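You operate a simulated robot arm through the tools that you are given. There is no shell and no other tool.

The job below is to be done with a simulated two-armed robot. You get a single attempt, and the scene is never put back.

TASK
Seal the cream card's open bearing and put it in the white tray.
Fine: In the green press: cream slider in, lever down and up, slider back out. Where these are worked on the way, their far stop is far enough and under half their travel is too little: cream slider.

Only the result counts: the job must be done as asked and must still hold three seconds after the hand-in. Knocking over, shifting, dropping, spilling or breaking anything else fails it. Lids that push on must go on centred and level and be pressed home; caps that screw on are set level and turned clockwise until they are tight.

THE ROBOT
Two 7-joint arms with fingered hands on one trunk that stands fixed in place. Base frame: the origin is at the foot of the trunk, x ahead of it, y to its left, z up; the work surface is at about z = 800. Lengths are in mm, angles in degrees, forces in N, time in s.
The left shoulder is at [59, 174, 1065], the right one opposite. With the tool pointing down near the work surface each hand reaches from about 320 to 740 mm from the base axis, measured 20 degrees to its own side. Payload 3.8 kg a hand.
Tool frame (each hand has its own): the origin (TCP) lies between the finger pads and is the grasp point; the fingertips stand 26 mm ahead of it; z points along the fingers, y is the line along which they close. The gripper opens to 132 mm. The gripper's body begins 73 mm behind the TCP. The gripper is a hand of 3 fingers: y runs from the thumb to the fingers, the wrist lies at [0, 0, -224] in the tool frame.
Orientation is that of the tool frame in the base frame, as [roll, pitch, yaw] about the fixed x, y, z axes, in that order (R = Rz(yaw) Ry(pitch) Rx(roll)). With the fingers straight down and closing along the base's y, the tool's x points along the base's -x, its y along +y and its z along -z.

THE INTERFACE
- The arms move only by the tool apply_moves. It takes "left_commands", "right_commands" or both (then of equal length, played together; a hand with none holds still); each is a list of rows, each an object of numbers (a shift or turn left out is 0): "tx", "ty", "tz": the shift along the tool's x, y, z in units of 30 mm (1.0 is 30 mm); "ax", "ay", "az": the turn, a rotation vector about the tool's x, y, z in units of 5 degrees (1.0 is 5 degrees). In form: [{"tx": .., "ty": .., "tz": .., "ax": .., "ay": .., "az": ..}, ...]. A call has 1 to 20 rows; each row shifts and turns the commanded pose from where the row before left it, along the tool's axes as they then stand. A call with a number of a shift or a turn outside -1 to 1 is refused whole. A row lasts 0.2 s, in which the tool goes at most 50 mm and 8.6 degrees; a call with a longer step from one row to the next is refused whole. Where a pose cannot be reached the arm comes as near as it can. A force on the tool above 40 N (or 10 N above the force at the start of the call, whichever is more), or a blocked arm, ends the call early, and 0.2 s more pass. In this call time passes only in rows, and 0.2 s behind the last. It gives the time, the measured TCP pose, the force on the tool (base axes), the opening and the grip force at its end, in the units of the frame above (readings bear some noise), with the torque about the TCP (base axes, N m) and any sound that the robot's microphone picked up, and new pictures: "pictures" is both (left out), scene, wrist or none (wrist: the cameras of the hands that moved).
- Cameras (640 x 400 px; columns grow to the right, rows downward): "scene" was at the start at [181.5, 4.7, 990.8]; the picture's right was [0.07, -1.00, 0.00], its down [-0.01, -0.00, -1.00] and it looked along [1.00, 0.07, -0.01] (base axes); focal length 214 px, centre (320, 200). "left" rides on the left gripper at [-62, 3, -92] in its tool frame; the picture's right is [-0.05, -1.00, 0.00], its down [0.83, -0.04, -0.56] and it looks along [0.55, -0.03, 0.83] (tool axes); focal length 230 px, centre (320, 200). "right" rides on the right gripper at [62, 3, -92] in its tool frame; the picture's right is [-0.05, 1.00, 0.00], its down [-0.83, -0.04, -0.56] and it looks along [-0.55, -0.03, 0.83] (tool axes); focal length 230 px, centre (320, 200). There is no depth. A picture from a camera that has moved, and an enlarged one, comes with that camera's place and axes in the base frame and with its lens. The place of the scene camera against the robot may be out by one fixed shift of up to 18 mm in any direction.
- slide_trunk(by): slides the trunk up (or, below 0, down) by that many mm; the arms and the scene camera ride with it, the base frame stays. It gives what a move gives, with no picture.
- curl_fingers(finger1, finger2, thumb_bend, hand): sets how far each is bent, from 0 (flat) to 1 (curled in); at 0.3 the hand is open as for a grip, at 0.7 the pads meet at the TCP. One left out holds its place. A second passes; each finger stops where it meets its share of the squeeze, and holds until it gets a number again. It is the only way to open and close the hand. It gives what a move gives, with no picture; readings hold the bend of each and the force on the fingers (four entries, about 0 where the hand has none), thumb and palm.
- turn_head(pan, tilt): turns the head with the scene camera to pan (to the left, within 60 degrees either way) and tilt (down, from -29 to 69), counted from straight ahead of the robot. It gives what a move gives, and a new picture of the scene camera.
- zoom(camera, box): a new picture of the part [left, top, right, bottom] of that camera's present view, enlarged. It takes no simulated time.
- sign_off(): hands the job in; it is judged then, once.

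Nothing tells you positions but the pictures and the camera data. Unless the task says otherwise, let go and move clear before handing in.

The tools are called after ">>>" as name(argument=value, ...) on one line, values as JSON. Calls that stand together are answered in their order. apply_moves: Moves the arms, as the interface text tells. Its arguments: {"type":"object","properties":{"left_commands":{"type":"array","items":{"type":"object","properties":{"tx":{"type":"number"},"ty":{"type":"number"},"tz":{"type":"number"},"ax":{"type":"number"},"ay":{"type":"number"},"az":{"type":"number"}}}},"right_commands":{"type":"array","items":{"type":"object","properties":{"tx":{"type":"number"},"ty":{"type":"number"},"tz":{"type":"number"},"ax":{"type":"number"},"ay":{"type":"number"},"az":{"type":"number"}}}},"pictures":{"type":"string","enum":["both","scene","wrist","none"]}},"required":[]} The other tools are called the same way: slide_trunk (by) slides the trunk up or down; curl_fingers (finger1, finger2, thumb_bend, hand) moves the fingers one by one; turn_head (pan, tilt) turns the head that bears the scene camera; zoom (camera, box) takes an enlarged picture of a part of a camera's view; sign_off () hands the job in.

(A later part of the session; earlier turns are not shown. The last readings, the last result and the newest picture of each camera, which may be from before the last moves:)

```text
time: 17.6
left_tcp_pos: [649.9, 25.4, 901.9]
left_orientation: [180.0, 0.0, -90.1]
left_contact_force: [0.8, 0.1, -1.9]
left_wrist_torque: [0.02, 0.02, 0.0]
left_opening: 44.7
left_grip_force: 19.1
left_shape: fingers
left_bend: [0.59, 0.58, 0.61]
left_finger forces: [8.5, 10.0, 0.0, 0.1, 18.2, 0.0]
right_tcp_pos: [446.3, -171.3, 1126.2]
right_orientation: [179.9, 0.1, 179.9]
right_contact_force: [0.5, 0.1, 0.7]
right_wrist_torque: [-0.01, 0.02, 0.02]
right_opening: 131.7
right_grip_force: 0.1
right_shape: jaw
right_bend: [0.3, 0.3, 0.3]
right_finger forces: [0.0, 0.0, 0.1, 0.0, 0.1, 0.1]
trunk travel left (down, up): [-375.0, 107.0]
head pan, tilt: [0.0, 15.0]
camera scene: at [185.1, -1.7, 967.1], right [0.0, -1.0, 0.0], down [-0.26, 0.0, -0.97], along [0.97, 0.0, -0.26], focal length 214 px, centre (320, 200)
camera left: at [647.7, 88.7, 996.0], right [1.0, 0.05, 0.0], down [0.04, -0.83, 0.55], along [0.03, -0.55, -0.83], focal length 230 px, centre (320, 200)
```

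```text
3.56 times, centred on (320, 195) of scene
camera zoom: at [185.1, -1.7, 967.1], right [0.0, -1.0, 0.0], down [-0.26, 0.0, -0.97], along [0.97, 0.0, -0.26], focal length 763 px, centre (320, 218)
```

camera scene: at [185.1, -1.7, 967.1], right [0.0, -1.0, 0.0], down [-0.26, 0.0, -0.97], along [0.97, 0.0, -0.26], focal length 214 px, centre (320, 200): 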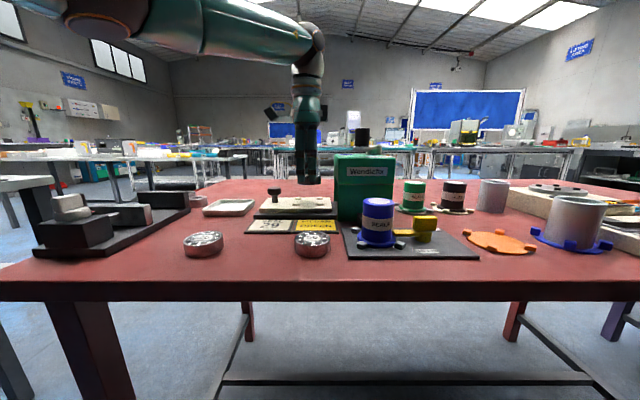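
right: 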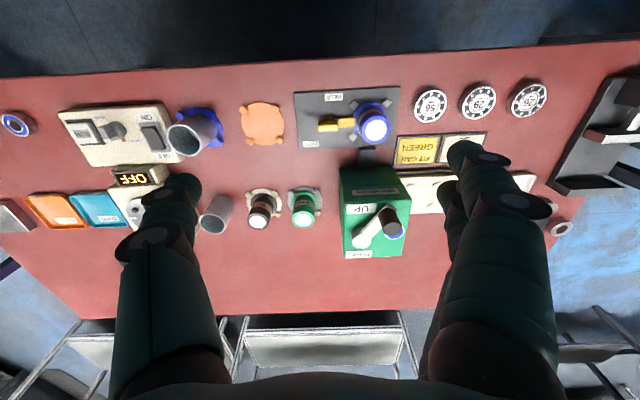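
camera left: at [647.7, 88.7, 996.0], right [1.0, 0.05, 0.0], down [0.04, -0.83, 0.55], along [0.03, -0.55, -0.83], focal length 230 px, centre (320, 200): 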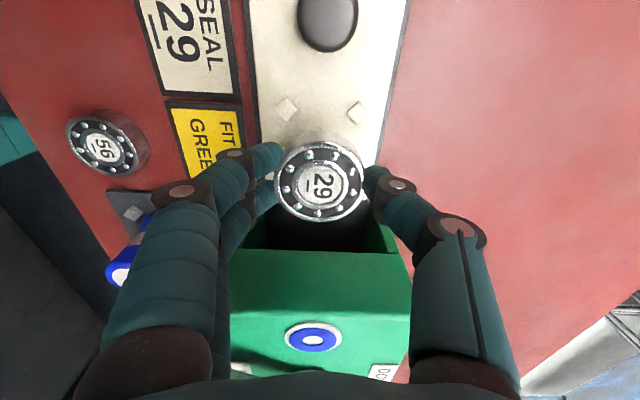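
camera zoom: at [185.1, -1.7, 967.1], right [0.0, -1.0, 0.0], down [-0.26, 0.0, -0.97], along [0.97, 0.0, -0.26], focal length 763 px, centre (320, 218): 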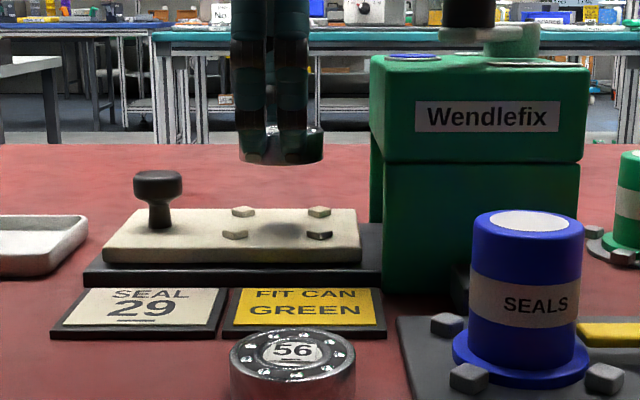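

The bearing is centred over the nest to within about a millimetre, from both the peg and ring measurements. I'll lower quickly first, then in fine steps to feel the contact.

>>> apply_moves(left_commands=[{"tz": 0.4}, {"tz": 0.4}, {"tz": 0.3}], pictures="wrist")

>>> zoom(camera="left", box=[220, 100, 420, 225])

>>> zoom(camera="scene", box=[260, 170, 350, 230])

```text
time: 18.4
left_tcp_pos: [650.4, 27.4, 868.6]
left_orientation: [-179.9, -0.1, -90.0]
left_contact_force: [0.5, -0.8, -2.2]
left_wrist_torque: [0.0, 0.0, -0.01]
left_opening: 45.1
left_grip_force: 18.4
left_shape: fingers
left_bend: [0.59, 0.58, 0.61]
left_finger forces: [8.5, 10.0, 0.0, 0.1, 18.3, 0.1]
right_tcp_pos: [446.0, -171.7, 1125.9]
right_orientation: [-180.0, 0.0, 179.9]
right_contact_force: [0.4, 0.3, 0.8]
right_wrist_torque: [0.03, 0.01, -0.02]
right_opening: 132.1
right_grip_force: 0.1
right_shape: jaw
right_bend: [0.3, 0.3, 0.3]
right_finger forces: [0.1, 0.1, 0.1, 0.0, 0.0, 0.0]
trunk travel left (down, up): [-375.0, 107.0]
head pan, tilt: [0.0, 15.0]
camera left: at [647.4, 89.9, 962.7], right [1.0, 0.05, 0.0], down [0.04, -0.83, 0.56], along [0.03, -0.56, -0.83], focal length 230 px, centre (320, 200)
```

left: 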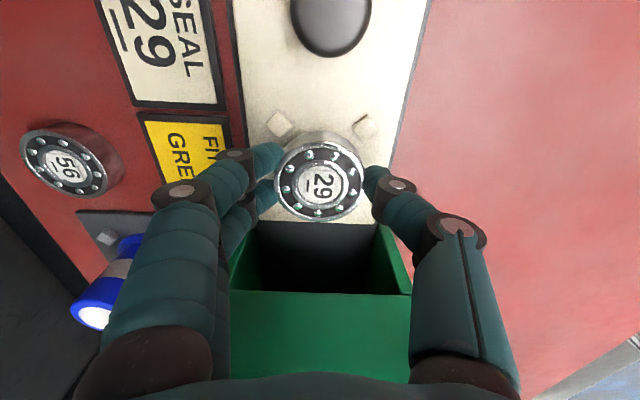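

```text
3.20 times, centred on (320, 162) of left
camera zoom: at [647.4, 89.9, 962.7], right [1.0, 0.05, 0.0], down [0.04, -0.83, 0.56], along [0.03, -0.56, -0.83], focal length 736 px, centre (320, 320)
```

zoom: 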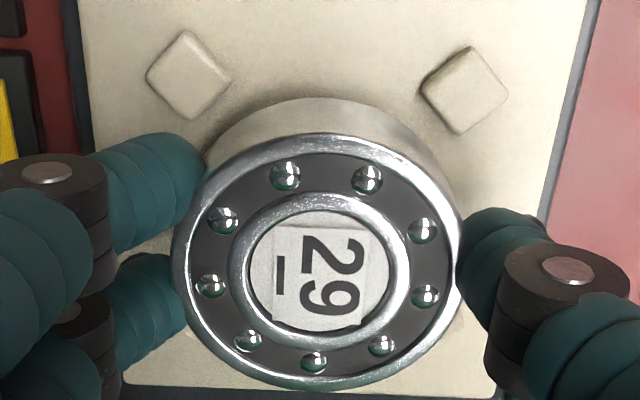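

```text
6.67 times, centred on (305, 200) of scene
camera zoom: at [185.1, -1.3, 967.1], right [0.0, -1.0, 0.0], down [-0.26, 0.0, -0.97], along [0.97, 0.0, -0.26], focal length 1430 px, centre (420, 200)
```

zoom: 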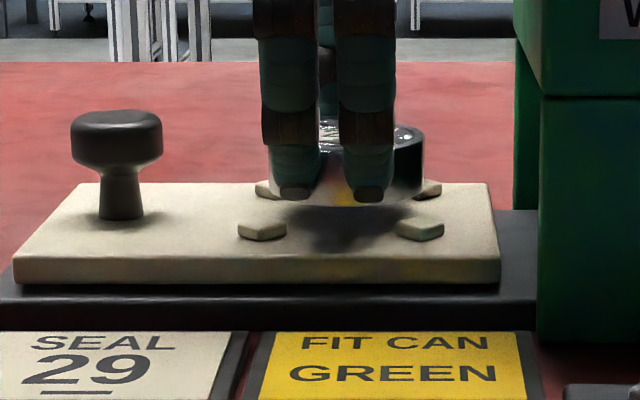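

The nest centre reads about (650.6, 26.0) and the bearing about (649.9, 27.7). I'll correct by 1.5 mm and lower in small steps.

>>> apply_moves(left_commands=[{"tx": 0.05, "ty": -0.02}, {"tz": 0.05}, {"tz": 0.05}, {"tz": 0.05}], pictures="none")

>>> zoom(camera="scene", box=[260, 170, 350, 230])

```text
time: 19.4
left_tcp_pos: [650.5, 26.5, 865.9]
left_orientation: [-180.0, 0.0, -90.0]
left_contact_force: [0.1, 0.9, -1.8]
left_wrist_torque: [0.0, 0.01, 0.05]
left_opening: 44.8
left_grip_force: 18.3
left_shape: fingers
left_bend: [0.59, 0.58, 0.61]
left_finger forces: [8.5, 10.1, 0.0, 0.1, 18.1, 0.0]
right_tcp_pos: [447.0, -170.2, 1125.8]
right_orientation: [179.9, 0.0, 179.8]
right_contact_force: [-0.8, -0.2, -0.2]
right_wrist_torque: [-0.02, 0.02, 0.04]
right_opening: 131.8
right_grip_force: 0.0
right_shape: jaw
right_bend: [0.3, 0.3, 0.3]
right_finger forces: [0.1, 0.0, 0.1, 0.0, 0.0, 0.1]
trunk travel left (down, up): [-375.0, 107.0]
head pan, tilt: [0.0, 15.0]
```

```text
6.67 times, centred on (305, 200) of scene
camera zoom: at [185.0, -1.2, 967.1], right [0.0, -1.0, 0.0], down [-0.26, 0.0, -0.97], along [0.97, 0.0, -0.26], focal length 1430 px, centre (420, 200)
```

zoom: 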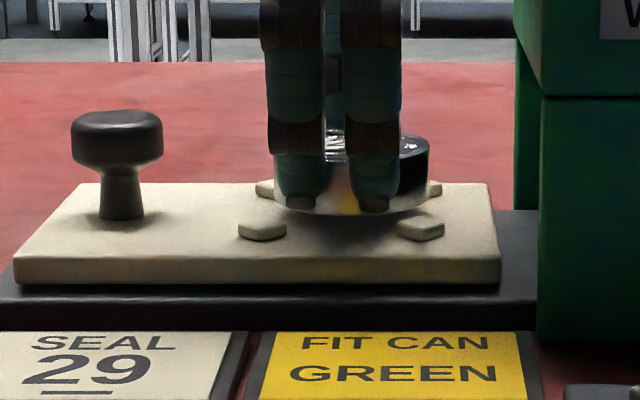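

Scene and wrist views differ by about 2 mm on the y offset, so I'll split the difference by shifting 1 mm back. Then I'll lower until contact is felt.

>>> apply_moves(left_commands=[{"tx": -0.033}, {"tz": 0.05}, {"tz": 0.05}], pictures="none")

>>> apply_moves(left_commands=[{"tz": 0.03}], pictures="none")

>>> zoom(camera="scene", box=[260, 170, 350, 230])

>>> zoom(camera="left", box=[220, 100, 420, 225])

```text
time: 20.2
left_tcp_pos: [650.4, 27.1, 862.7]
left_orientation: [180.0, -0.1, -89.9]
left_contact_force: [0.0, 0.3, -1.6]
left_wrist_torque: [0.0, -0.01, -0.02]
left_opening: 45.0
left_grip_force: 19.1
left_shape: fingers
left_bend: [0.59, 0.58, 0.61]
left_finger forces: [8.5, 10.0, 0.1, 0.1, 18.2, 0.0]
right_tcp_pos: [446.0, -169.1, 1126.5]
right_orientation: [179.9, 0.0, 179.9]
right_contact_force: [-0.1, -0.6, 0.2]
right_wrist_torque: [-0.03, -0.02, -0.01]
right_opening: 132.0
right_grip_force: 0.0
right_shape: jaw
right_bend: [0.3, 0.3, 0.3]
right_finger forces: [0.0, 0.0, 0.1, 0.0, 0.0, 0.0]
trunk travel left (down, up): [-375.0, 107.0]
head pan, tilt: [0.0, 15.0]
```

```text
time: 20.6
left_tcp_pos: [651.8, 26.7, 861.4]
left_orientation: [-180.0, 0.0, -90.0]
left_contact_force: [0.9, -0.9, -1.7]
left_wrist_torque: [0.0, -0.02, 0.01]
left_opening: 44.7
left_grip_force: 18.3
left_shape: fingers
left_bend: [0.59, 0.58, 0.61]
left_finger forces: [8.5, 10.0, 0.0, 0.1, 18.2, 0.0]
right_tcp_pos: [446.2, -169.8, 1125.6]
right_orientation: [-180.0, 0.0, 179.9]
right_contact_force: [-0.1, 0.5, 0.4]
right_wrist_torque: [0.0, -0.01, -0.03]
right_opening: 131.7
right_grip_force: 0.0
right_shape: jaw
right_bend: [0.3, 0.3, 0.3]
right_finger forces: [0.0, 0.2, 0.1, 0.0, 0.0, 0.0]
trunk travel left (down, up): [-375.0, 107.0]
head pan, tilt: [0.0, 15.0]
```

```text
6.67 times, centred on (305, 200) of scene
camera zoom: at [185.0, -1.2, 967.1], right [0.0, -1.0, 0.0], down [-0.26, 0.0, -0.97], along [0.97, 0.0, -0.26], focal length 1430 px, centre (420, 200)
```

zoom: 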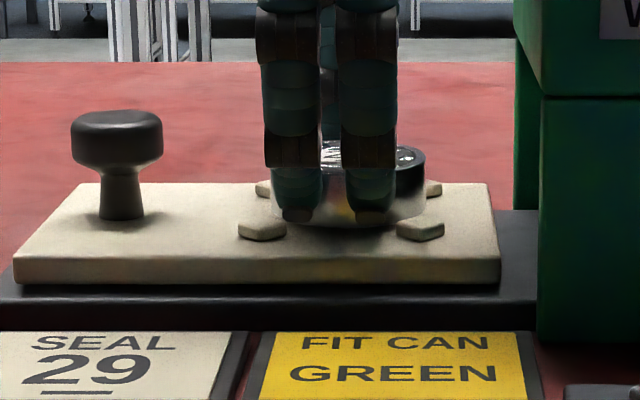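

```text
3.20 times, centred on (320, 162) of left
camera zoom: at [648.8, 89.6, 955.3], right [1.0, 0.05, 0.0], down [0.04, -0.83, 0.56], along [0.03, -0.56, -0.83], focal length 736 px, centre (320, 320)
```

zoom: 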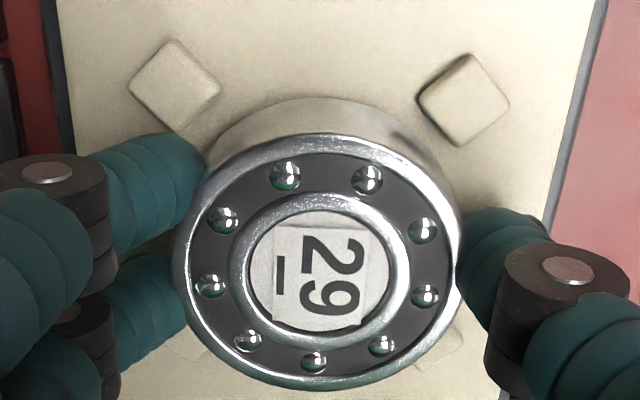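

The bearing is centred within about a millimetre. I'll keep lowering gently until it rests on the slider.

>>> apply_moves(left_commands=[{"tz": 0.04}, {"tz": 0.03}], pictures="none")

>>> zoom(camera="scene", box=[260, 170, 350, 230])

```text
time: 21.2
left_tcp_pos: [650.7, 26.9, 858.5]
left_orientation: [180.0, -0.1, -90.0]
left_contact_force: [-0.1, -1.1, -1.3]
left_wrist_torque: [0.01, -0.02, 0.02]
left_opening: 44.5
left_grip_force: 18.3
left_shape: fingers
left_bend: [0.59, 0.58, 0.61]
left_finger forces: [8.5, 10.1, 0.0, 0.0, 18.3, 0.0]
right_tcp_pos: [444.8, -171.0, 1126.8]
right_orientation: [-180.0, -0.1, -180.0]
right_contact_force: [-0.2, 0.7, 0.1]
right_wrist_torque: [0.04, 0.01, -0.01]
right_opening: 131.8
right_grip_force: 0.1
right_shape: jaw
right_bend: [0.3, 0.3, 0.3]
right_finger forces: [0.0, 0.0, 0.1, 0.0, 0.1, 0.1]
trunk travel left (down, up): [-375.0, 107.0]
head pan, tilt: [0.0, 15.0]
```

```text
6.67 times, centred on (305, 200) of scene
camera zoom: at [185.0, -1.2, 967.2], right [0.0, -1.0, 0.0], down [-0.26, 0.0, -0.97], along [0.97, 0.0, -0.26], focal length 1430 px, centre (420, 200)
```

zoom: 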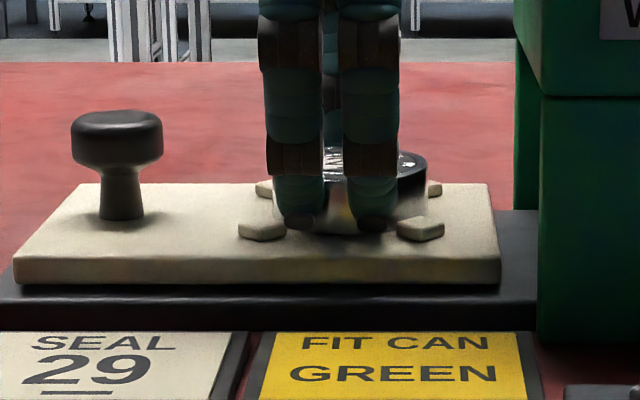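

>>> apply_moves(left_commands=[{"tz": 0.04}, {"tz": 0.02}], pictures="none")

>>> zoom(camera="scene", box=[260, 170, 350, 230])

```text
time: 21.8
left_tcp_pos: [650.3, 26.7, 857.8]
left_orientation: [-179.9, 0.0, -90.0]
left_contact_force: [0.1, -0.6, 6.7]
left_wrist_torque: [-0.06, -0.03, -0.02]
left_opening: 44.6
left_grip_force: 19.8
left_shape: fingers
left_bend: [0.59, 0.58, 0.62]
left_finger forces: [8.9, 10.7, 0.0, 0.1, 19.0, 0.0]
right_tcp_pos: [444.7, -170.1, 1126.9]
right_orientation: [180.0, 0.0, 179.9]
right_contact_force: [0.8, -0.4, 0.2]
right_wrist_torque: [0.0, 0.04, -0.01]
right_opening: 131.7
right_grip_force: 0.0
right_shape: jaw
right_bend: [0.3, 0.3, 0.3]
right_finger forces: [0.0, 0.0, 0.2, 0.0, 0.1, 0.1]
trunk travel left (down, up): [-375.0, 107.0]
head pan, tilt: [0.0, 15.0]
```

```text
6.67 times, centred on (305, 200) of scene
camera zoom: at [184.5, -1.3, 967.3], right [0.0, -1.0, 0.0], down [-0.26, 0.0, -0.97], along [0.97, 0.0, -0.26], focal length 1430 px, centre (420, 200)
```

zoom: 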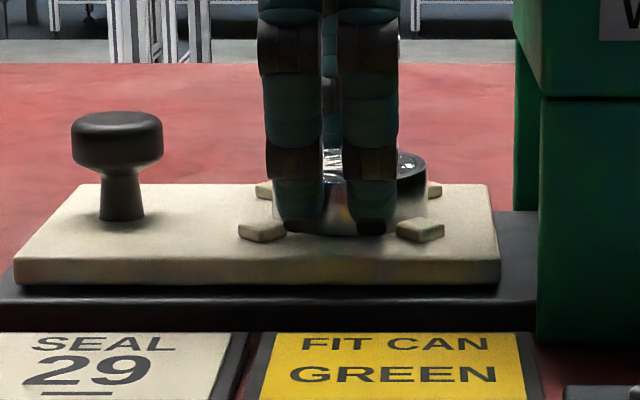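

Contact is felt at TCP z about 857.8, so the bearing is seated on the slider. I'll open the fingers just enough and check before raising.

>>> curl_fingers(hand="left", finger1=0.5, finger2=0.5, thumb_bend=0.5)

>>> apply_moves(left_commands=[{"tz": -0.3}, {"tz": -0.5}, {"tz": -0.8}, {"tz": -0.8}], pictures="both")

>>> zoom(camera="left", box=[220, 80, 420, 205])

>>> zoom(camera="scene", box=[260, 170, 350, 230])

```text
time: 22.8
left_tcp_pos: [651.1, 26.4, 857.6]
left_orientation: [-180.0, 0.0, -89.9]
left_contact_force: [0.2, -0.1, -1.2]
left_wrist_torque: [0.0, 0.02, 0.01]
left_opening: 67.1
left_grip_force: 0.2
left_shape: fingers
left_bend: [0.5, 0.5, 0.5]
left_finger forces: [0.0, 0.0, 0.0, 0.0, 0.0, 0.0]
right_tcp_pos: [446.0, -170.5, 1126.0]
right_orientation: [-179.9, 0.0, 180.0]
right_contact_force: [0.3, -0.9, -1.1]
right_wrist_torque: [0.01, 0.0, 0.05]
right_opening: 132.0
right_grip_force: 0.0
right_shape: jaw
right_bend: [0.3, 0.3, 0.3]
right_finger forces: [0.0, 0.0, 0.0, 0.1, 0.1, 0.0]
trunk travel left (down, up): [-375.0, 107.0]
head pan, tilt: [0.0, 15.0]
```

```text
time: 23.8
left_tcp_pos: [650.5, 27.9, 929.5]
left_orientation: [-179.9, 0.0, -90.0]
left_contact_force: [0.1, -0.6, 0.1]
left_wrist_torque: [-0.02, 0.02, 0.0]
left_opening: 67.3
left_grip_force: 0.0
left_shape: fingers
left_bend: [0.5, 0.5, 0.5]
left_finger forces: [0.0, 0.0, 0.0, 0.0, 0.0, 0.0]
right_tcp_pos: [444.7, -171.1, 1125.6]
right_orientation: [180.0, 0.0, 179.8]
right_contact_force: [0.9, 0.1, -0.8]
right_wrist_torque: [0.01, 0.0, -0.03]
right_opening: 132.4
right_grip_force: 0.0
right_shape: jaw
right_bend: [0.3, 0.3, 0.3]
right_finger forces: [0.1, 0.1, 0.0, 0.1, 0.0, 0.0]
trunk travel left (down, up): [-375.0, 107.0]
head pan, tilt: [0.0, 15.0]
camera scene: at [184.7, -1.3, 967.2], right [0.0, -1.0, 0.0], down [-0.26, 0.0, -0.97], along [0.97, 0.0, -0.26], focal length 214 px, centre (320, 200)
camera left: at [647.7, 90.1, 1024.0], right [1.0, 0.05, 0.0], down [0.04, -0.83, 0.56], along [0.03, -0.56, -0.83], focal length 230 px, centre (320, 200)
```

scene: 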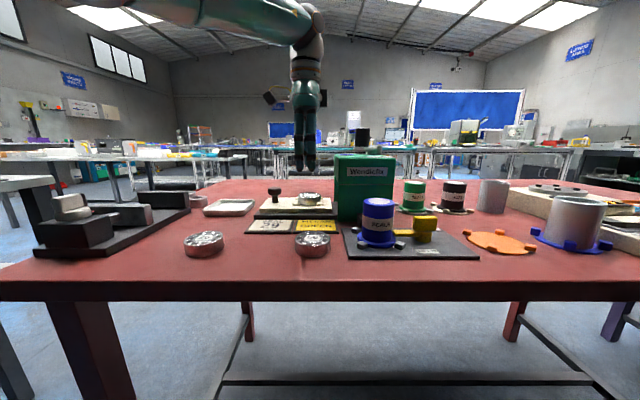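
left: 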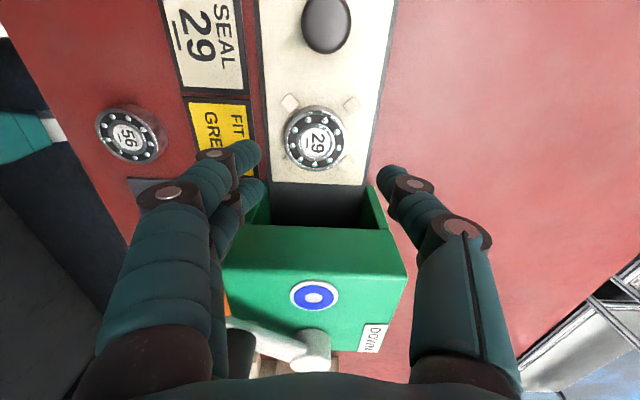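

```text
3.20 times, centred on (320, 142) of left
camera zoom: at [647.7, 90.1, 1024.0], right [1.0, 0.05, 0.0], down [0.04, -0.83, 0.56], along [0.03, -0.56, -0.83], focal length 736 px, centre (320, 384)
```

zoom: 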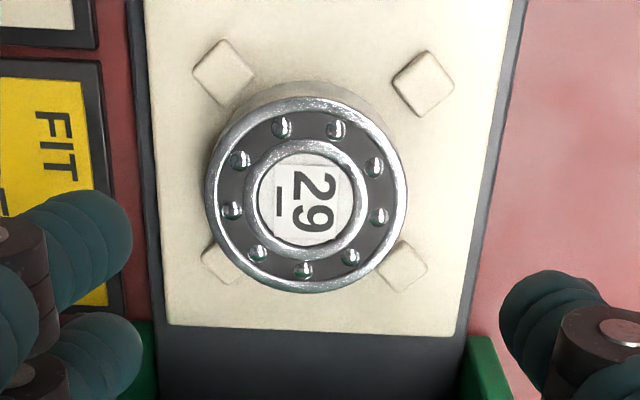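

```text
6.67 times, centred on (305, 200) of scene
camera zoom: at [184.7, -1.3, 967.2], right [0.0, -1.0, 0.0], down [-0.26, 0.0, -0.97], along [0.97, 0.0, -0.26], focal length 1430 px, centre (420, 200)
```

zoom: 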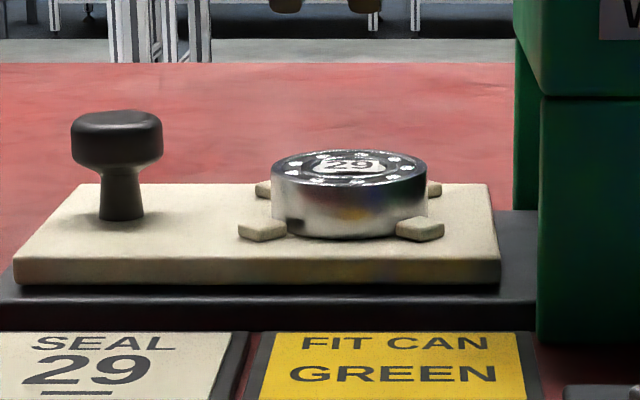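

Bearing 29 sits snugly between the four pegs. Before working the slider I'll look at the press tunnel and knob clearances.

>>> zoom(camera="left", box=[220, 160, 420, 285])

>>> zoom(camera="scene", box=[320, 120, 440, 230])

>>> zoom(camera="left", box=[220, 230, 420, 380])

>>> zoom(camera="right", box=[320, 150, 480, 270])

```text
3.20 times, centred on (320, 222) of left
camera zoom: at [647.7, 90.1, 1024.0], right [1.0, 0.05, 0.0], down [0.04, -0.83, 0.56], along [0.03, -0.56, -0.83], focal length 736 px, centre (320, 128)
```

zoom: 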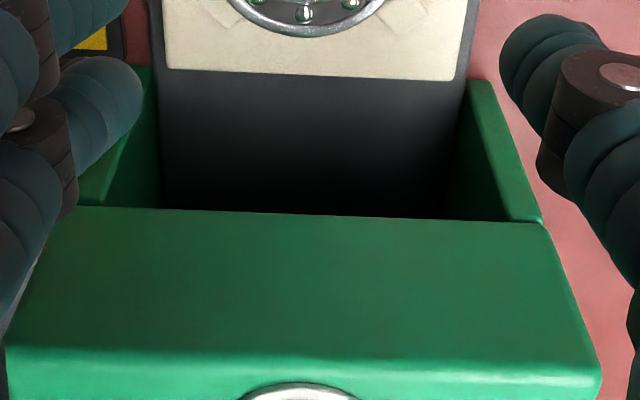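

```text
3.64 times, centred on (380, 175) of scene
camera zoom: at [184.7, -1.3, 967.2], right [0.0, -1.0, 0.0], down [-0.26, 0.0, -0.97], along [0.97, 0.0, -0.26], focal length 780 px, centre (102, 291)
```

zoom: 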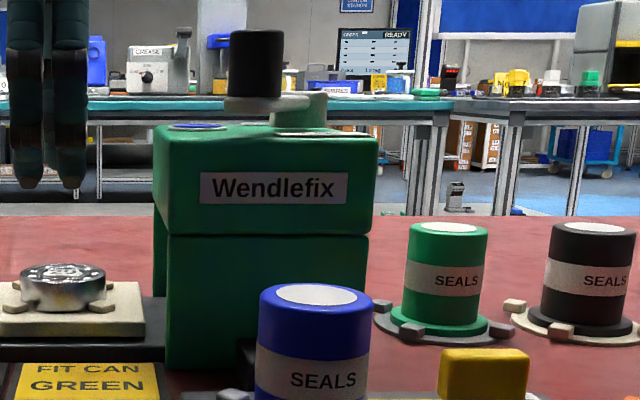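

```text
2.67 times, centred on (320, 305) of left
camera zoom: at [647.7, 90.1, 1024.0], right [1.0, 0.05, 0.0], down [0.04, -0.83, 0.56], along [0.03, -0.56, -0.83], focal length 614 px, centre (320, -80)
```

zoom: 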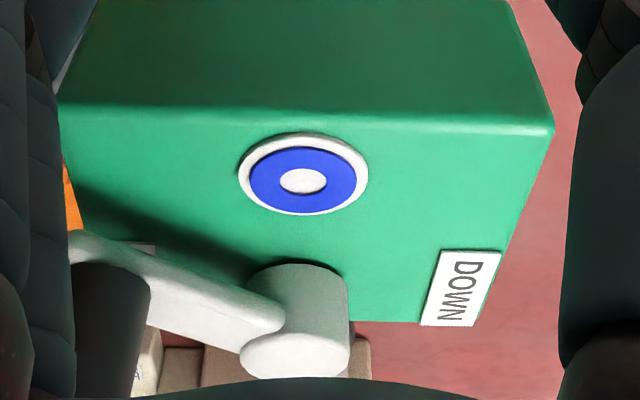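

```text
3.33 times, centred on (400, 210) of right
camera zoom: at [382.2, -168.1, 1218.4], right [0.05, 1.0, 0.0], down [0.83, -0.04, 0.56], along [0.55, -0.03, -0.83], focal length 767 px, centre (53, 167)
```

zoom: 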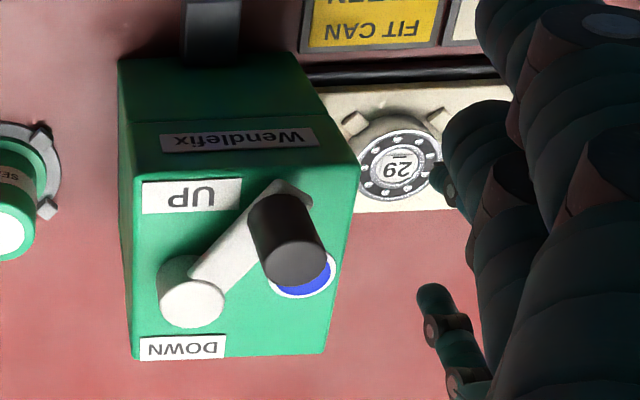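

The press face is at y ≈ −35 with a tunnel below z ≈ 879, and the knob ends close to that face. I'll tilt the left hand about 20° so it leans away from the press, then come down on the knob gripping along x.

>>> apply_moves(left_commands=[{"tx": -0.933, "ty": -0.013}, {"tx": -0.933, "ty": -0.013}, {"tx": -0.933, "ty": -0.013}, {"ay": 1}, {"ay": 1}, {"ay": 1}, {"ay": 1}, {"tx": -0.228, "tz": 0.6265}], pictures="both")

>>> zoom(camera="left", box=[220, 100, 420, 225])

>>> zoom(camera="scene", box=[230, 140, 350, 220])

```text
time: 25.6
left_tcp_pos: [652.8, 109.8, 908.5]
left_orientation: [-180.0, -20.2, -90.0]
left_contact_force: [0.8, 0.6, -1.1]
left_wrist_torque: [0.0, 0.0, -0.01]
left_opening: 67.3
left_grip_force: 0.1
left_shape: fingers
left_bend: [0.5, 0.5, 0.5]
left_finger forces: [0.0, 0.1, 0.0, 0.0, 0.1, 0.0]
right_tcp_pos: [444.9, -170.1, 1125.6]
right_orientation: [180.0, 0.0, 179.9]
right_contact_force: [-0.1, 1.1, -0.7]
right_wrist_torque: [0.01, -0.02, 0.03]
right_opening: 132.0
right_grip_force: 0.1
right_shape: jaw
right_bend: [0.3, 0.3, 0.3]
right_finger forces: [0.0, 0.0, 0.0, 0.0, 0.0, 0.0]
trunk travel left (down, up): [-375.0, 107.0]
head pan, tilt: [0.0, 15.0]
camera scene: at [185.2, -1.3, 967.1], right [0.0, -1.0, 0.0], down [-0.26, 0.0, -0.97], along [0.97, 0.0, -0.26], focal length 214 px, centre (320, 200)
camera left: at [650.0, 200.9, 975.9], right [1.0, 0.05, -0.02], down [0.04, -0.59, 0.81], along [0.03, -0.81, -0.59], focal length 230 px, centre (320, 200)
```

scene: 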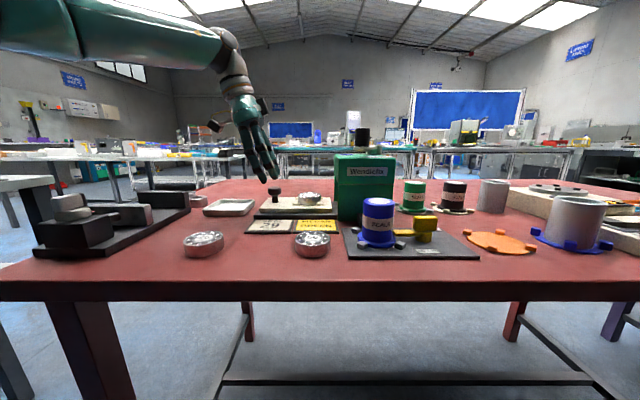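
left: 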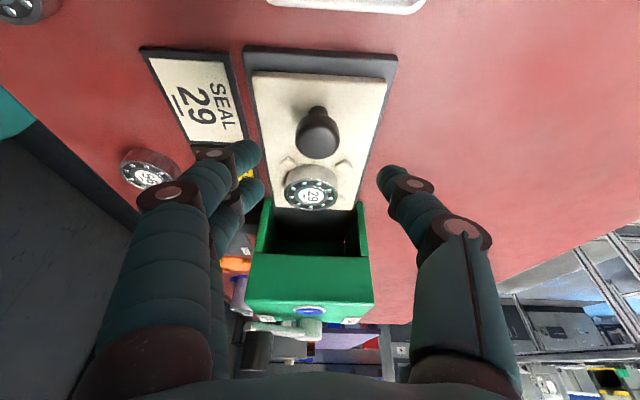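

```text
3.20 times, centred on (320, 162) of left
camera zoom: at [650.0, 200.9, 975.9], right [1.0, 0.05, -0.02], down [0.04, -0.59, 0.81], along [0.03, -0.81, -0.59], focal length 736 px, centre (320, 320)
```

zoom: 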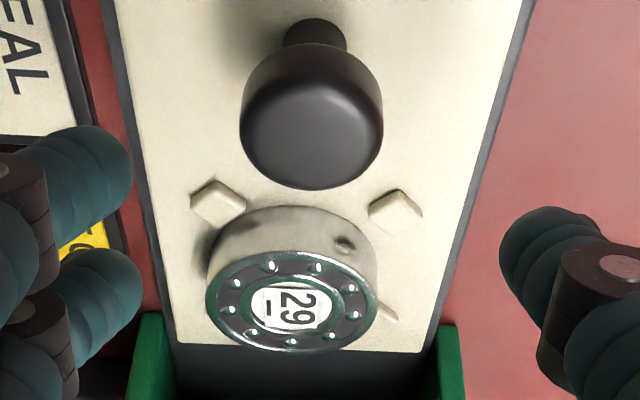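

```text
5.00 times, centred on (290, 180) of scene
camera zoom: at [185.2, -1.3, 967.1], right [0.0, -1.0, 0.0], down [-0.26, 0.0, -0.97], along [0.97, 0.0, -0.26], focal length 1072 px, centre (470, 300)
```

zoom: 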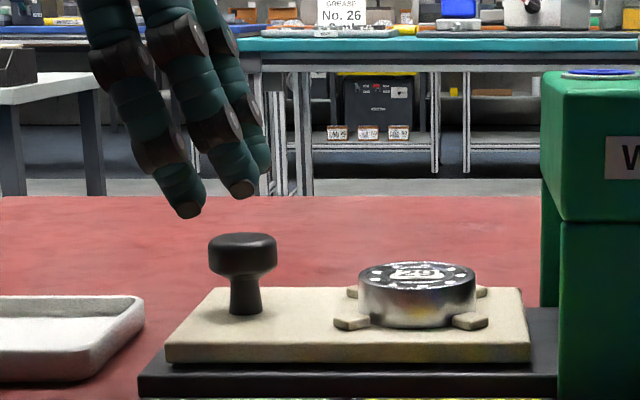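

The knob is at about (651, 101). I'll descend to bring the fingers around the knob head, stopping above the slider plate.

>>> apply_moves(left_commands=[{"tx": -0.2, "tz": 0.5, "ty": 0.05}, {"tx": -0.182, "tz": 0.5}, {"tx": -0.16, "tz": 0.45}], pictures="wrist")

>>> zoom(camera="left", box=[220, 100, 420, 225])

>>> zoom(camera="scene", box=[230, 140, 350, 220])

```text
time: 26.4
left_tcp_pos: [649.0, 111.6, 860.7]
left_orientation: [179.9, -20.0, -90.2]
left_contact_force: [-0.9, 0.3, 0.2]
left_wrist_torque: [-0.02, 0.0, 0.0]
left_opening: 67.3
left_grip_force: 0.0
left_shape: fingers
left_bend: [0.5, 0.5, 0.5]
left_finger forces: [0.0, 0.1, 0.0, 0.1, 0.0, 0.0]
right_tcp_pos: [445.1, -170.2, 1126.6]
right_orientation: [-180.0, 0.0, 179.9]
right_contact_force: [-0.6, -1.0, -0.2]
right_wrist_torque: [0.0, 0.0, 0.01]
right_opening: 132.0
right_grip_force: 0.1
right_shape: jaw
right_bend: [0.3, 0.3, 0.3]
right_finger forces: [0.1, 0.0, 0.0, 0.0, 0.0, 0.0]
trunk travel left (down, up): [-375.0, 107.0]
head pan, tilt: [0.0, 15.0]
camera left: at [647.3, 201.9, 929.6], right [1.0, 0.05, -0.02], down [0.04, -0.59, 0.81], along [0.03, -0.81, -0.59], focal length 230 px, centre (320, 200)
```

left: 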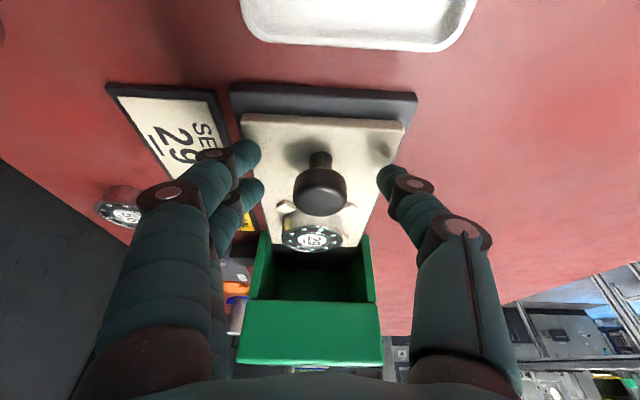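

```text
3.20 times, centred on (320, 162) of left
camera zoom: at [647.3, 201.9, 929.6], right [1.0, 0.05, -0.02], down [0.04, -0.59, 0.81], along [0.03, -0.81, -0.59], focal length 736 px, centre (320, 320)
```

zoom: 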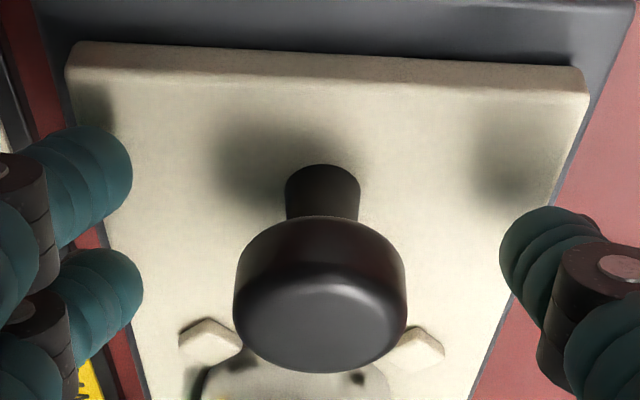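

```text
5.00 times, centred on (290, 180) of scene
camera zoom: at [185.0, -1.2, 967.1], right [0.0, -1.0, 0.0], down [-0.26, 0.0, -0.97], along [0.97, 0.0, -0.26], focal length 1072 px, centre (470, 300)
```

zoom: 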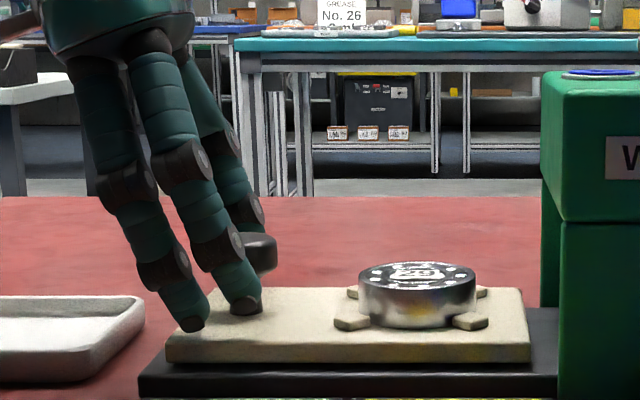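

The fingers straddle the knob as planned. Closing on the knob.

>>> curl_fingers(hand="left", finger1=0.66, finger2=0.66, thumb_bend=0.66)

>>> zoom(camera="left", box=[220, 100, 420, 225])

>>> zoom(camera="scene", box=[230, 140, 350, 220])

```text
time: 27.4
left_tcp_pos: [649.2, 111.8, 862.7]
left_orientation: [179.9, -19.9, -90.1]
left_contact_force: [1.6, -0.9, -1.7]
left_wrist_torque: [-0.01, -0.03, 0.04]
left_opening: 22.6
left_grip_force: 3.6
left_shape: fingers
left_bend: [0.66, 0.63, 0.64]
left_finger forces: [0.0, 2.6, 0.0, 0.0, 4.4, 0.1]
right_tcp_pos: [445.2, -171.7, 1125.5]
right_orientation: [179.9, 0.0, 180.0]
right_contact_force: [-0.5, 0.0, -0.5]
right_wrist_torque: [0.01, -0.01, -0.01]
right_opening: 132.1
right_grip_force: 0.0
right_shape: jaw
right_bend: [0.3, 0.3, 0.3]
right_finger forces: [0.0, 0.0, 0.1, 0.1, 0.1, 0.0]
trunk travel left (down, up): [-375.0, 107.0]
head pan, tilt: [0.0, 15.0]
```

```text
3.20 times, centred on (320, 162) of left
camera zoom: at [647.4, 201.8, 929.7], right [1.0, 0.05, -0.02], down [0.04, -0.59, 0.81], along [0.03, -0.81, -0.59], focal length 736 px, centre (320, 320)
```

zoom: 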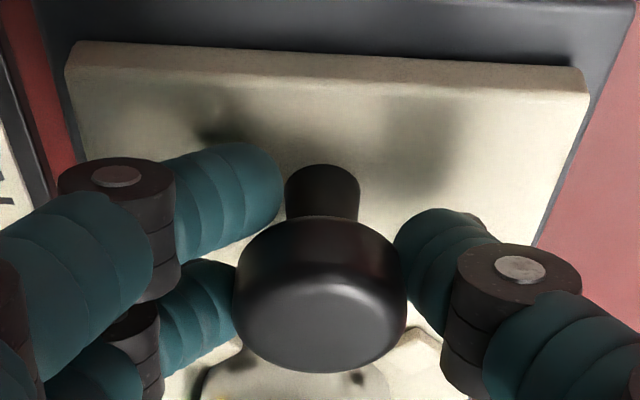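

```text
5.00 times, centred on (290, 180) of scene
camera zoom: at [185.2, -1.3, 967.1], right [0.0, -1.0, 0.0], down [-0.26, 0.0, -0.97], along [0.97, 0.0, -0.26], focal length 1072 px, centre (470, 300)
```

zoom: 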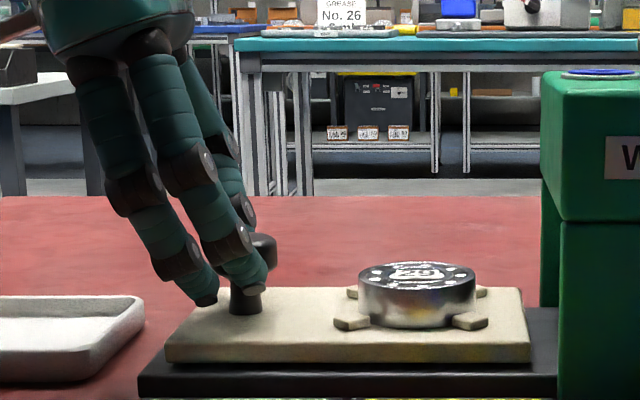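

Finger 2 and the thumb hold the knob and finger 1 sits beside its +y side. I'll firm the grip and start pushing the slider toward the press with a small test move.

>>> curl_fingers(hand="left", finger1=0.74, finger2=0.72, thumb_bend=0.72)

>>> apply_moves(left_commands=[{"tx": 0.188, "tz": 0.068}, {"tx": 0.188, "tz": 0.068}, {"tx": 0.188, "tz": 0.068}], pictures="both")

>>> zoom(camera="scene", box=[230, 140, 350, 220])

```text
time: 28.4
left_tcp_pos: [649.9, 111.2, 862.1]
left_orientation: [179.8, -20.0, -89.9]
left_contact_force: [1.4, -1.8, -8.1]
left_wrist_torque: [0.0, 0.01, 0.0]
left_opening: 16.1
left_grip_force: 13.2
left_shape: fingers
left_bend: [0.72, 0.65, 0.66]
left_finger forces: [6.2, 8.3, 0.1, 0.0, 11.7, 0.1]
right_tcp_pos: [445.9, -171.4, 1125.5]
right_orientation: [-179.9, 0.1, 179.9]
right_contact_force: [-0.4, 0.3, -0.5]
right_wrist_torque: [0.02, 0.03, -0.01]
right_opening: 131.9
right_grip_force: 0.0
right_shape: jaw
right_bend: [0.3, 0.3, 0.3]
right_finger forces: [0.0, 0.1, 0.0, 0.0, 0.0, 0.0]
trunk travel left (down, up): [-375.0, 107.0]
head pan, tilt: [0.0, 15.0]
```

```text
time: 29.2
left_tcp_pos: [650.2, 93.4, 861.8]
left_orientation: [179.8, -20.0, -89.9]
left_contact_force: [-1.3, 0.3, -10.2]
left_wrist_torque: [0.03, 0.03, -0.04]
left_opening: 16.1
left_grip_force: 13.2
left_shape: fingers
left_bend: [0.72, 0.65, 0.66]
left_finger forces: [7.2, 8.3, 0.0, 0.0, 11.0, 0.0]
right_tcp_pos: [446.4, -169.7, 1125.1]
right_orientation: [-180.0, 0.0, 179.8]
right_contact_force: [0.8, 0.0, 0.5]
right_wrist_torque: [-0.03, 0.01, 0.02]
right_opening: 131.8
right_grip_force: 0.0
right_shape: jaw
right_bend: [0.3, 0.3, 0.3]
right_finger forces: [0.0, 0.1, 0.0, 0.1, 0.1, 0.0]
trunk travel left (down, up): [-375.0, 107.0]
head pan, tilt: [0.0, 15.0]
camera scene: at [185.5, -1.2, 967.0], right [0.0, -1.0, 0.0], down [-0.26, 0.0, -0.97], along [0.97, 0.0, -0.26], focal length 214 px, centre (320, 200)
camera left: at [648.0, 183.2, 929.2], right [1.0, 0.05, -0.02], down [0.04, -0.59, 0.81], along [0.03, -0.81, -0.59], focal length 230 px, centre (320, 200)
```

scene: 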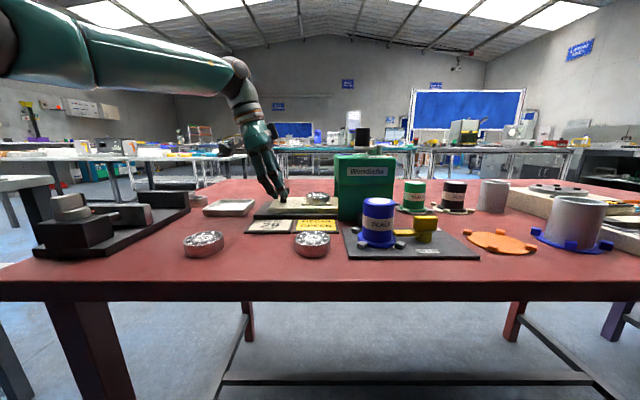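
left: 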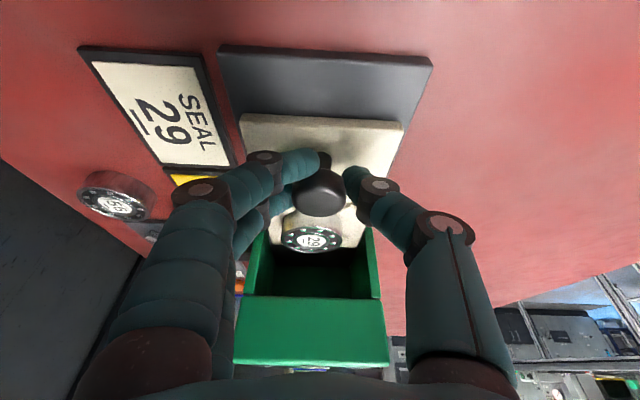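

```text
5.00 times, centred on (290, 180) of scene
camera zoom: at [185.5, -1.2, 967.0], right [0.0, -1.0, 0.0], down [-0.26, 0.0, -0.97], along [0.97, 0.0, -0.26], focal length 1072 px, centre (470, 300)
```

zoom: 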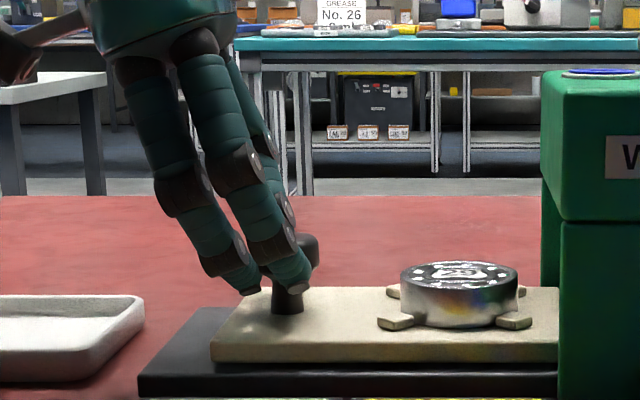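

The slider follows the hand easily with the bearing staying in its nest. I'll continue pushing in toward the press.

>>> apply_moves(left_commands=[{"tx": 0.31, "tz": 0.122}, {"tx": 0.31, "tz": 0.122}, {"tx": 0.31, "tz": 0.122}, {"tx": 0.31, "tz": 0.122}, {"tx": 0.31, "tz": 0.114}, {"tx": 0.31, "tz": 0.114}, {"tx": 0.31, "tz": 0.114}], pictures="both")

>>> zoom(camera="scene", box=[250, 140, 370, 220])

```text
time: 30.8
left_tcp_pos: [652.2, 24.0, 861.3]
left_orientation: [-179.9, -20.0, -90.0]
left_contact_force: [-1.2, -0.1, -8.5]
left_wrist_torque: [0.01, 0.09, -0.03]
left_opening: 15.7
left_grip_force: 13.1
left_shape: fingers
left_bend: [0.72, 0.65, 0.66]
left_finger forces: [6.2, 8.7, 0.0, 0.0, 10.9, 0.0]
right_tcp_pos: [444.3, -170.4, 1125.9]
right_orientation: [180.0, -0.1, 179.9]
right_contact_force: [-0.1, -0.6, 0.1]
right_wrist_torque: [0.0, -0.02, 0.02]
right_opening: 131.7
right_grip_force: 0.1
right_shape: jaw
right_bend: [0.3, 0.3, 0.3]
right_finger forces: [0.1, 0.1, 0.1, 0.0, 0.1, 0.0]
trunk travel left (down, up): [-375.0, 107.0]
head pan, tilt: [0.0, 15.0]
camera scene: at [185.4, -1.4, 967.0], right [0.0, -1.0, 0.0], down [-0.26, 0.0, -0.97], along [0.97, 0.0, -0.26], focal length 214 px, centre (320, 200)
camera left: at [648.3, 113.2, 929.0], right [1.0, 0.05, -0.02], down [0.04, -0.59, 0.81], along [0.03, -0.81, -0.59], focal length 230 px, centre (320, 200)
```

scene: 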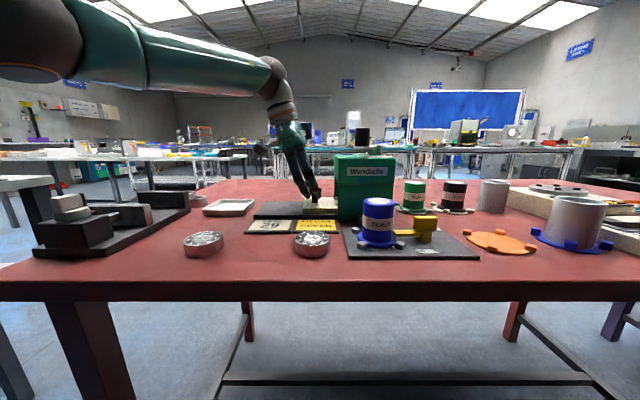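
left: 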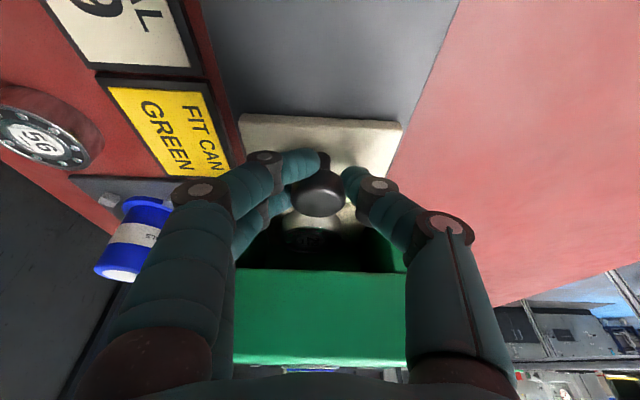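

```text
5.00 times, centred on (310, 180) of scene
camera zoom: at [185.4, -1.4, 967.0], right [0.0, -1.0, 0.0], down [-0.26, 0.0, -0.97], along [0.97, 0.0, -0.26], focal length 1072 px, centre (370, 300)
```

zoom: 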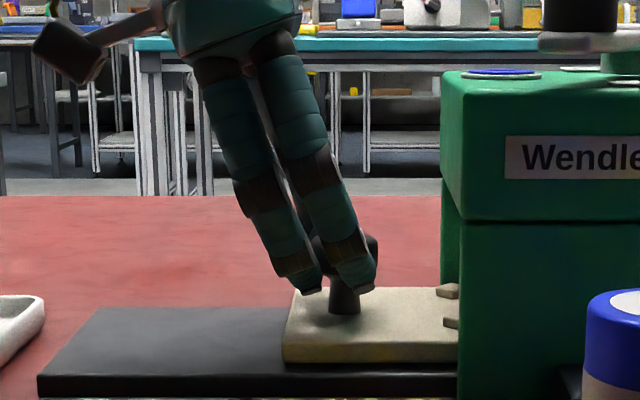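

The slider is most of the way in. I'll go slowly now to find the far stop.

>>> apply_moves(left_commands=[{"tx": 0.157, "tz": 0.057}, {"tx": 0.157, "tz": 0.057}, {"tx": 0.157, "tz": 0.057}, {"tx": 0.157, "tz": 0.057}], pictures="wrist")

>>> zoom(camera="scene", box=[270, 140, 390, 220])

```text
time: 31.8
left_tcp_pos: [651.0, 8.4, 860.4]
left_orientation: [179.9, -19.7, -89.6]
left_contact_force: [-3.6, 20.4, -7.1]
left_wrist_torque: [0.28, 0.08, 0.04]
left_opening: 13.9
left_grip_force: 14.7
left_shape: fingers
left_bend: [0.72, 0.66, 0.67]
left_finger forces: [10.5, 7.4, 0.1, 0.0, 11.9, 0.1]
right_tcp_pos: [444.7, -168.6, 1126.6]
right_orientation: [-179.9, 0.0, 179.9]
right_contact_force: [0.5, -0.7, 0.2]
right_wrist_torque: [0.0, 0.02, -0.03]
right_opening: 132.0
right_grip_force: 0.0
right_shape: jaw
right_bend: [0.3, 0.3, 0.3]
right_finger forces: [0.0, 0.0, 0.0, 0.0, 0.0, 0.0]
trunk travel left (down, up): [-375.0, 107.0]
head pan, tilt: [0.0, 15.0]
camera left: at [648.8, 98.9, 928.6], right [1.0, 0.05, -0.02], down [0.05, -0.59, 0.8], along [0.03, -0.8, -0.6], focal length 230 px, centre (320, 200)
```

left: 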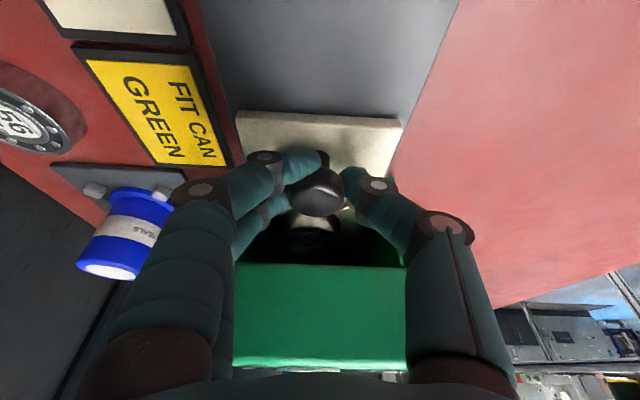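

```text
5.00 times, centred on (330, 180) of scene
camera zoom: at [185.1, 0.5, 967.1], right [0.0, -1.0, 0.0], down [-0.26, 0.0, -0.97], along [0.97, 0.0, -0.26], focal length 1072 px, centre (270, 300)
```

zoom: 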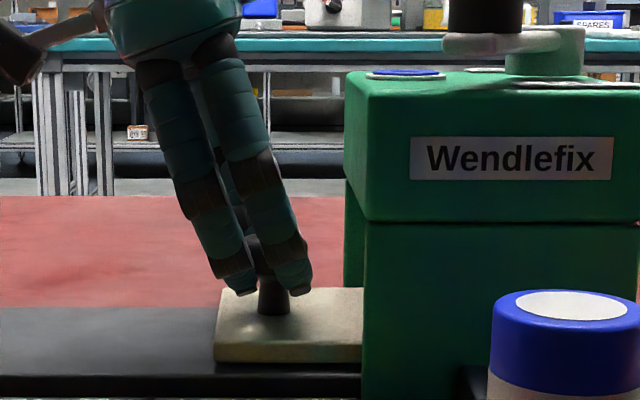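

The slider has hit its far stop after about 103 mm of travel, with 20 N of resistance. I'll ease off the push, release the knob and lift clear.

>>> apply_moves(left_commands=[{"tx": -0.1, "tz": -0.037}], pictures="none")

>>> curl_fingers(hand="left", finger1=0.5, finger2=0.5, thumb_bend=0.5)

>>> zoom(camera="scene", box=[270, 140, 390, 220])

>>> zoom(camera="left", box=[220, 100, 420, 225])

```text
time: 32.2
left_tcp_pos: [651.4, 8.9, 860.6]
left_orientation: [-180.0, -20.1, -90.0]
left_contact_force: [0.3, 17.1, -8.7]
left_wrist_torque: [0.24, -0.02, 0.09]
left_opening: 14.3
left_grip_force: 14.4
left_shape: fingers
left_bend: [0.72, 0.67, 0.67]
left_finger forces: [7.6, 6.5, 0.1, 0.1, 14.3, 0.0]
right_tcp_pos: [446.4, -169.8, 1126.9]
right_orientation: [-179.9, 0.0, 179.8]
right_contact_force: [0.0, -0.4, -0.2]
right_wrist_torque: [0.0, -0.01, 0.0]
right_opening: 131.9
right_grip_force: 0.1
right_shape: jaw
right_bend: [0.3, 0.3, 0.3]
right_finger forces: [0.1, 0.0, 0.0, 0.0, 0.0, 0.0]
trunk travel left (down, up): [-375.0, 107.0]
head pan, tilt: [0.0, 15.0]
```

```text
time: 33.2
left_tcp_pos: [650.9, 7.6, 862.0]
left_orientation: [-180.0, -20.1, -90.0]
left_contact_force: [-0.3, 0.2, 0.5]
left_wrist_torque: [-0.01, 0.01, 0.02]
left_opening: 67.1
left_grip_force: 0.2
left_shape: fingers
left_bend: [0.5, 0.5, 0.5]
left_finger forces: [0.1, 0.0, 0.0, 0.1, 0.0, 0.0]
right_tcp_pos: [445.6, -169.4, 1125.8]
right_orientation: [-180.0, 0.0, 180.0]
right_contact_force: [0.2, -0.3, 0.7]
right_wrist_torque: [0.01, 0.03, 0.02]
right_opening: 131.8
right_grip_force: 0.2
right_shape: jaw
right_bend: [0.3, 0.3, 0.3]
right_finger forces: [0.1, 0.0, 0.1, 0.0, 0.1, 0.0]
trunk travel left (down, up): [-375.0, 107.0]
head pan, tilt: [0.0, 15.0]
```

```text
5.00 times, centred on (330, 180) of scene
camera zoom: at [184.9, -1.2, 967.2], right [0.0, -1.0, 0.0], down [-0.26, 0.0, -0.97], along [0.97, 0.0, -0.26], focal length 1072 px, centre (270, 300)
```

zoom: 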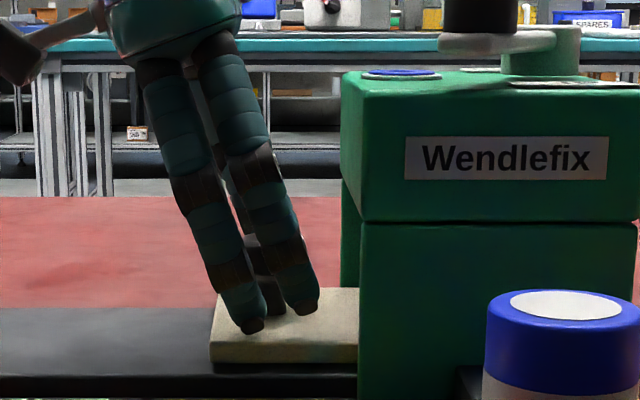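

```text
3.20 times, centred on (320, 162) of left
camera zoom: at [647.5, 96.8, 928.9], right [1.0, 0.05, -0.02], down [0.04, -0.59, 0.81], along [0.03, -0.81, -0.59], focal length 736 px, centre (320, 320)
```

zoom: 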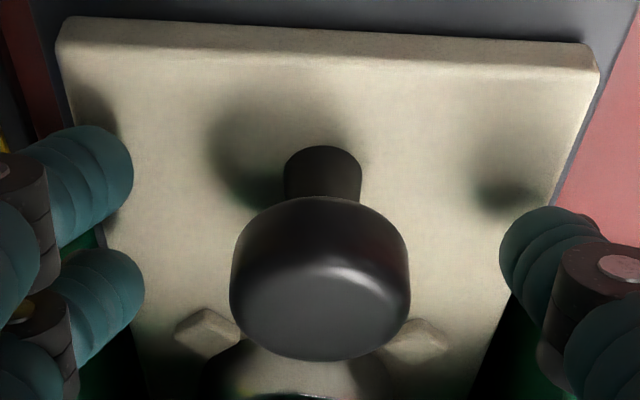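

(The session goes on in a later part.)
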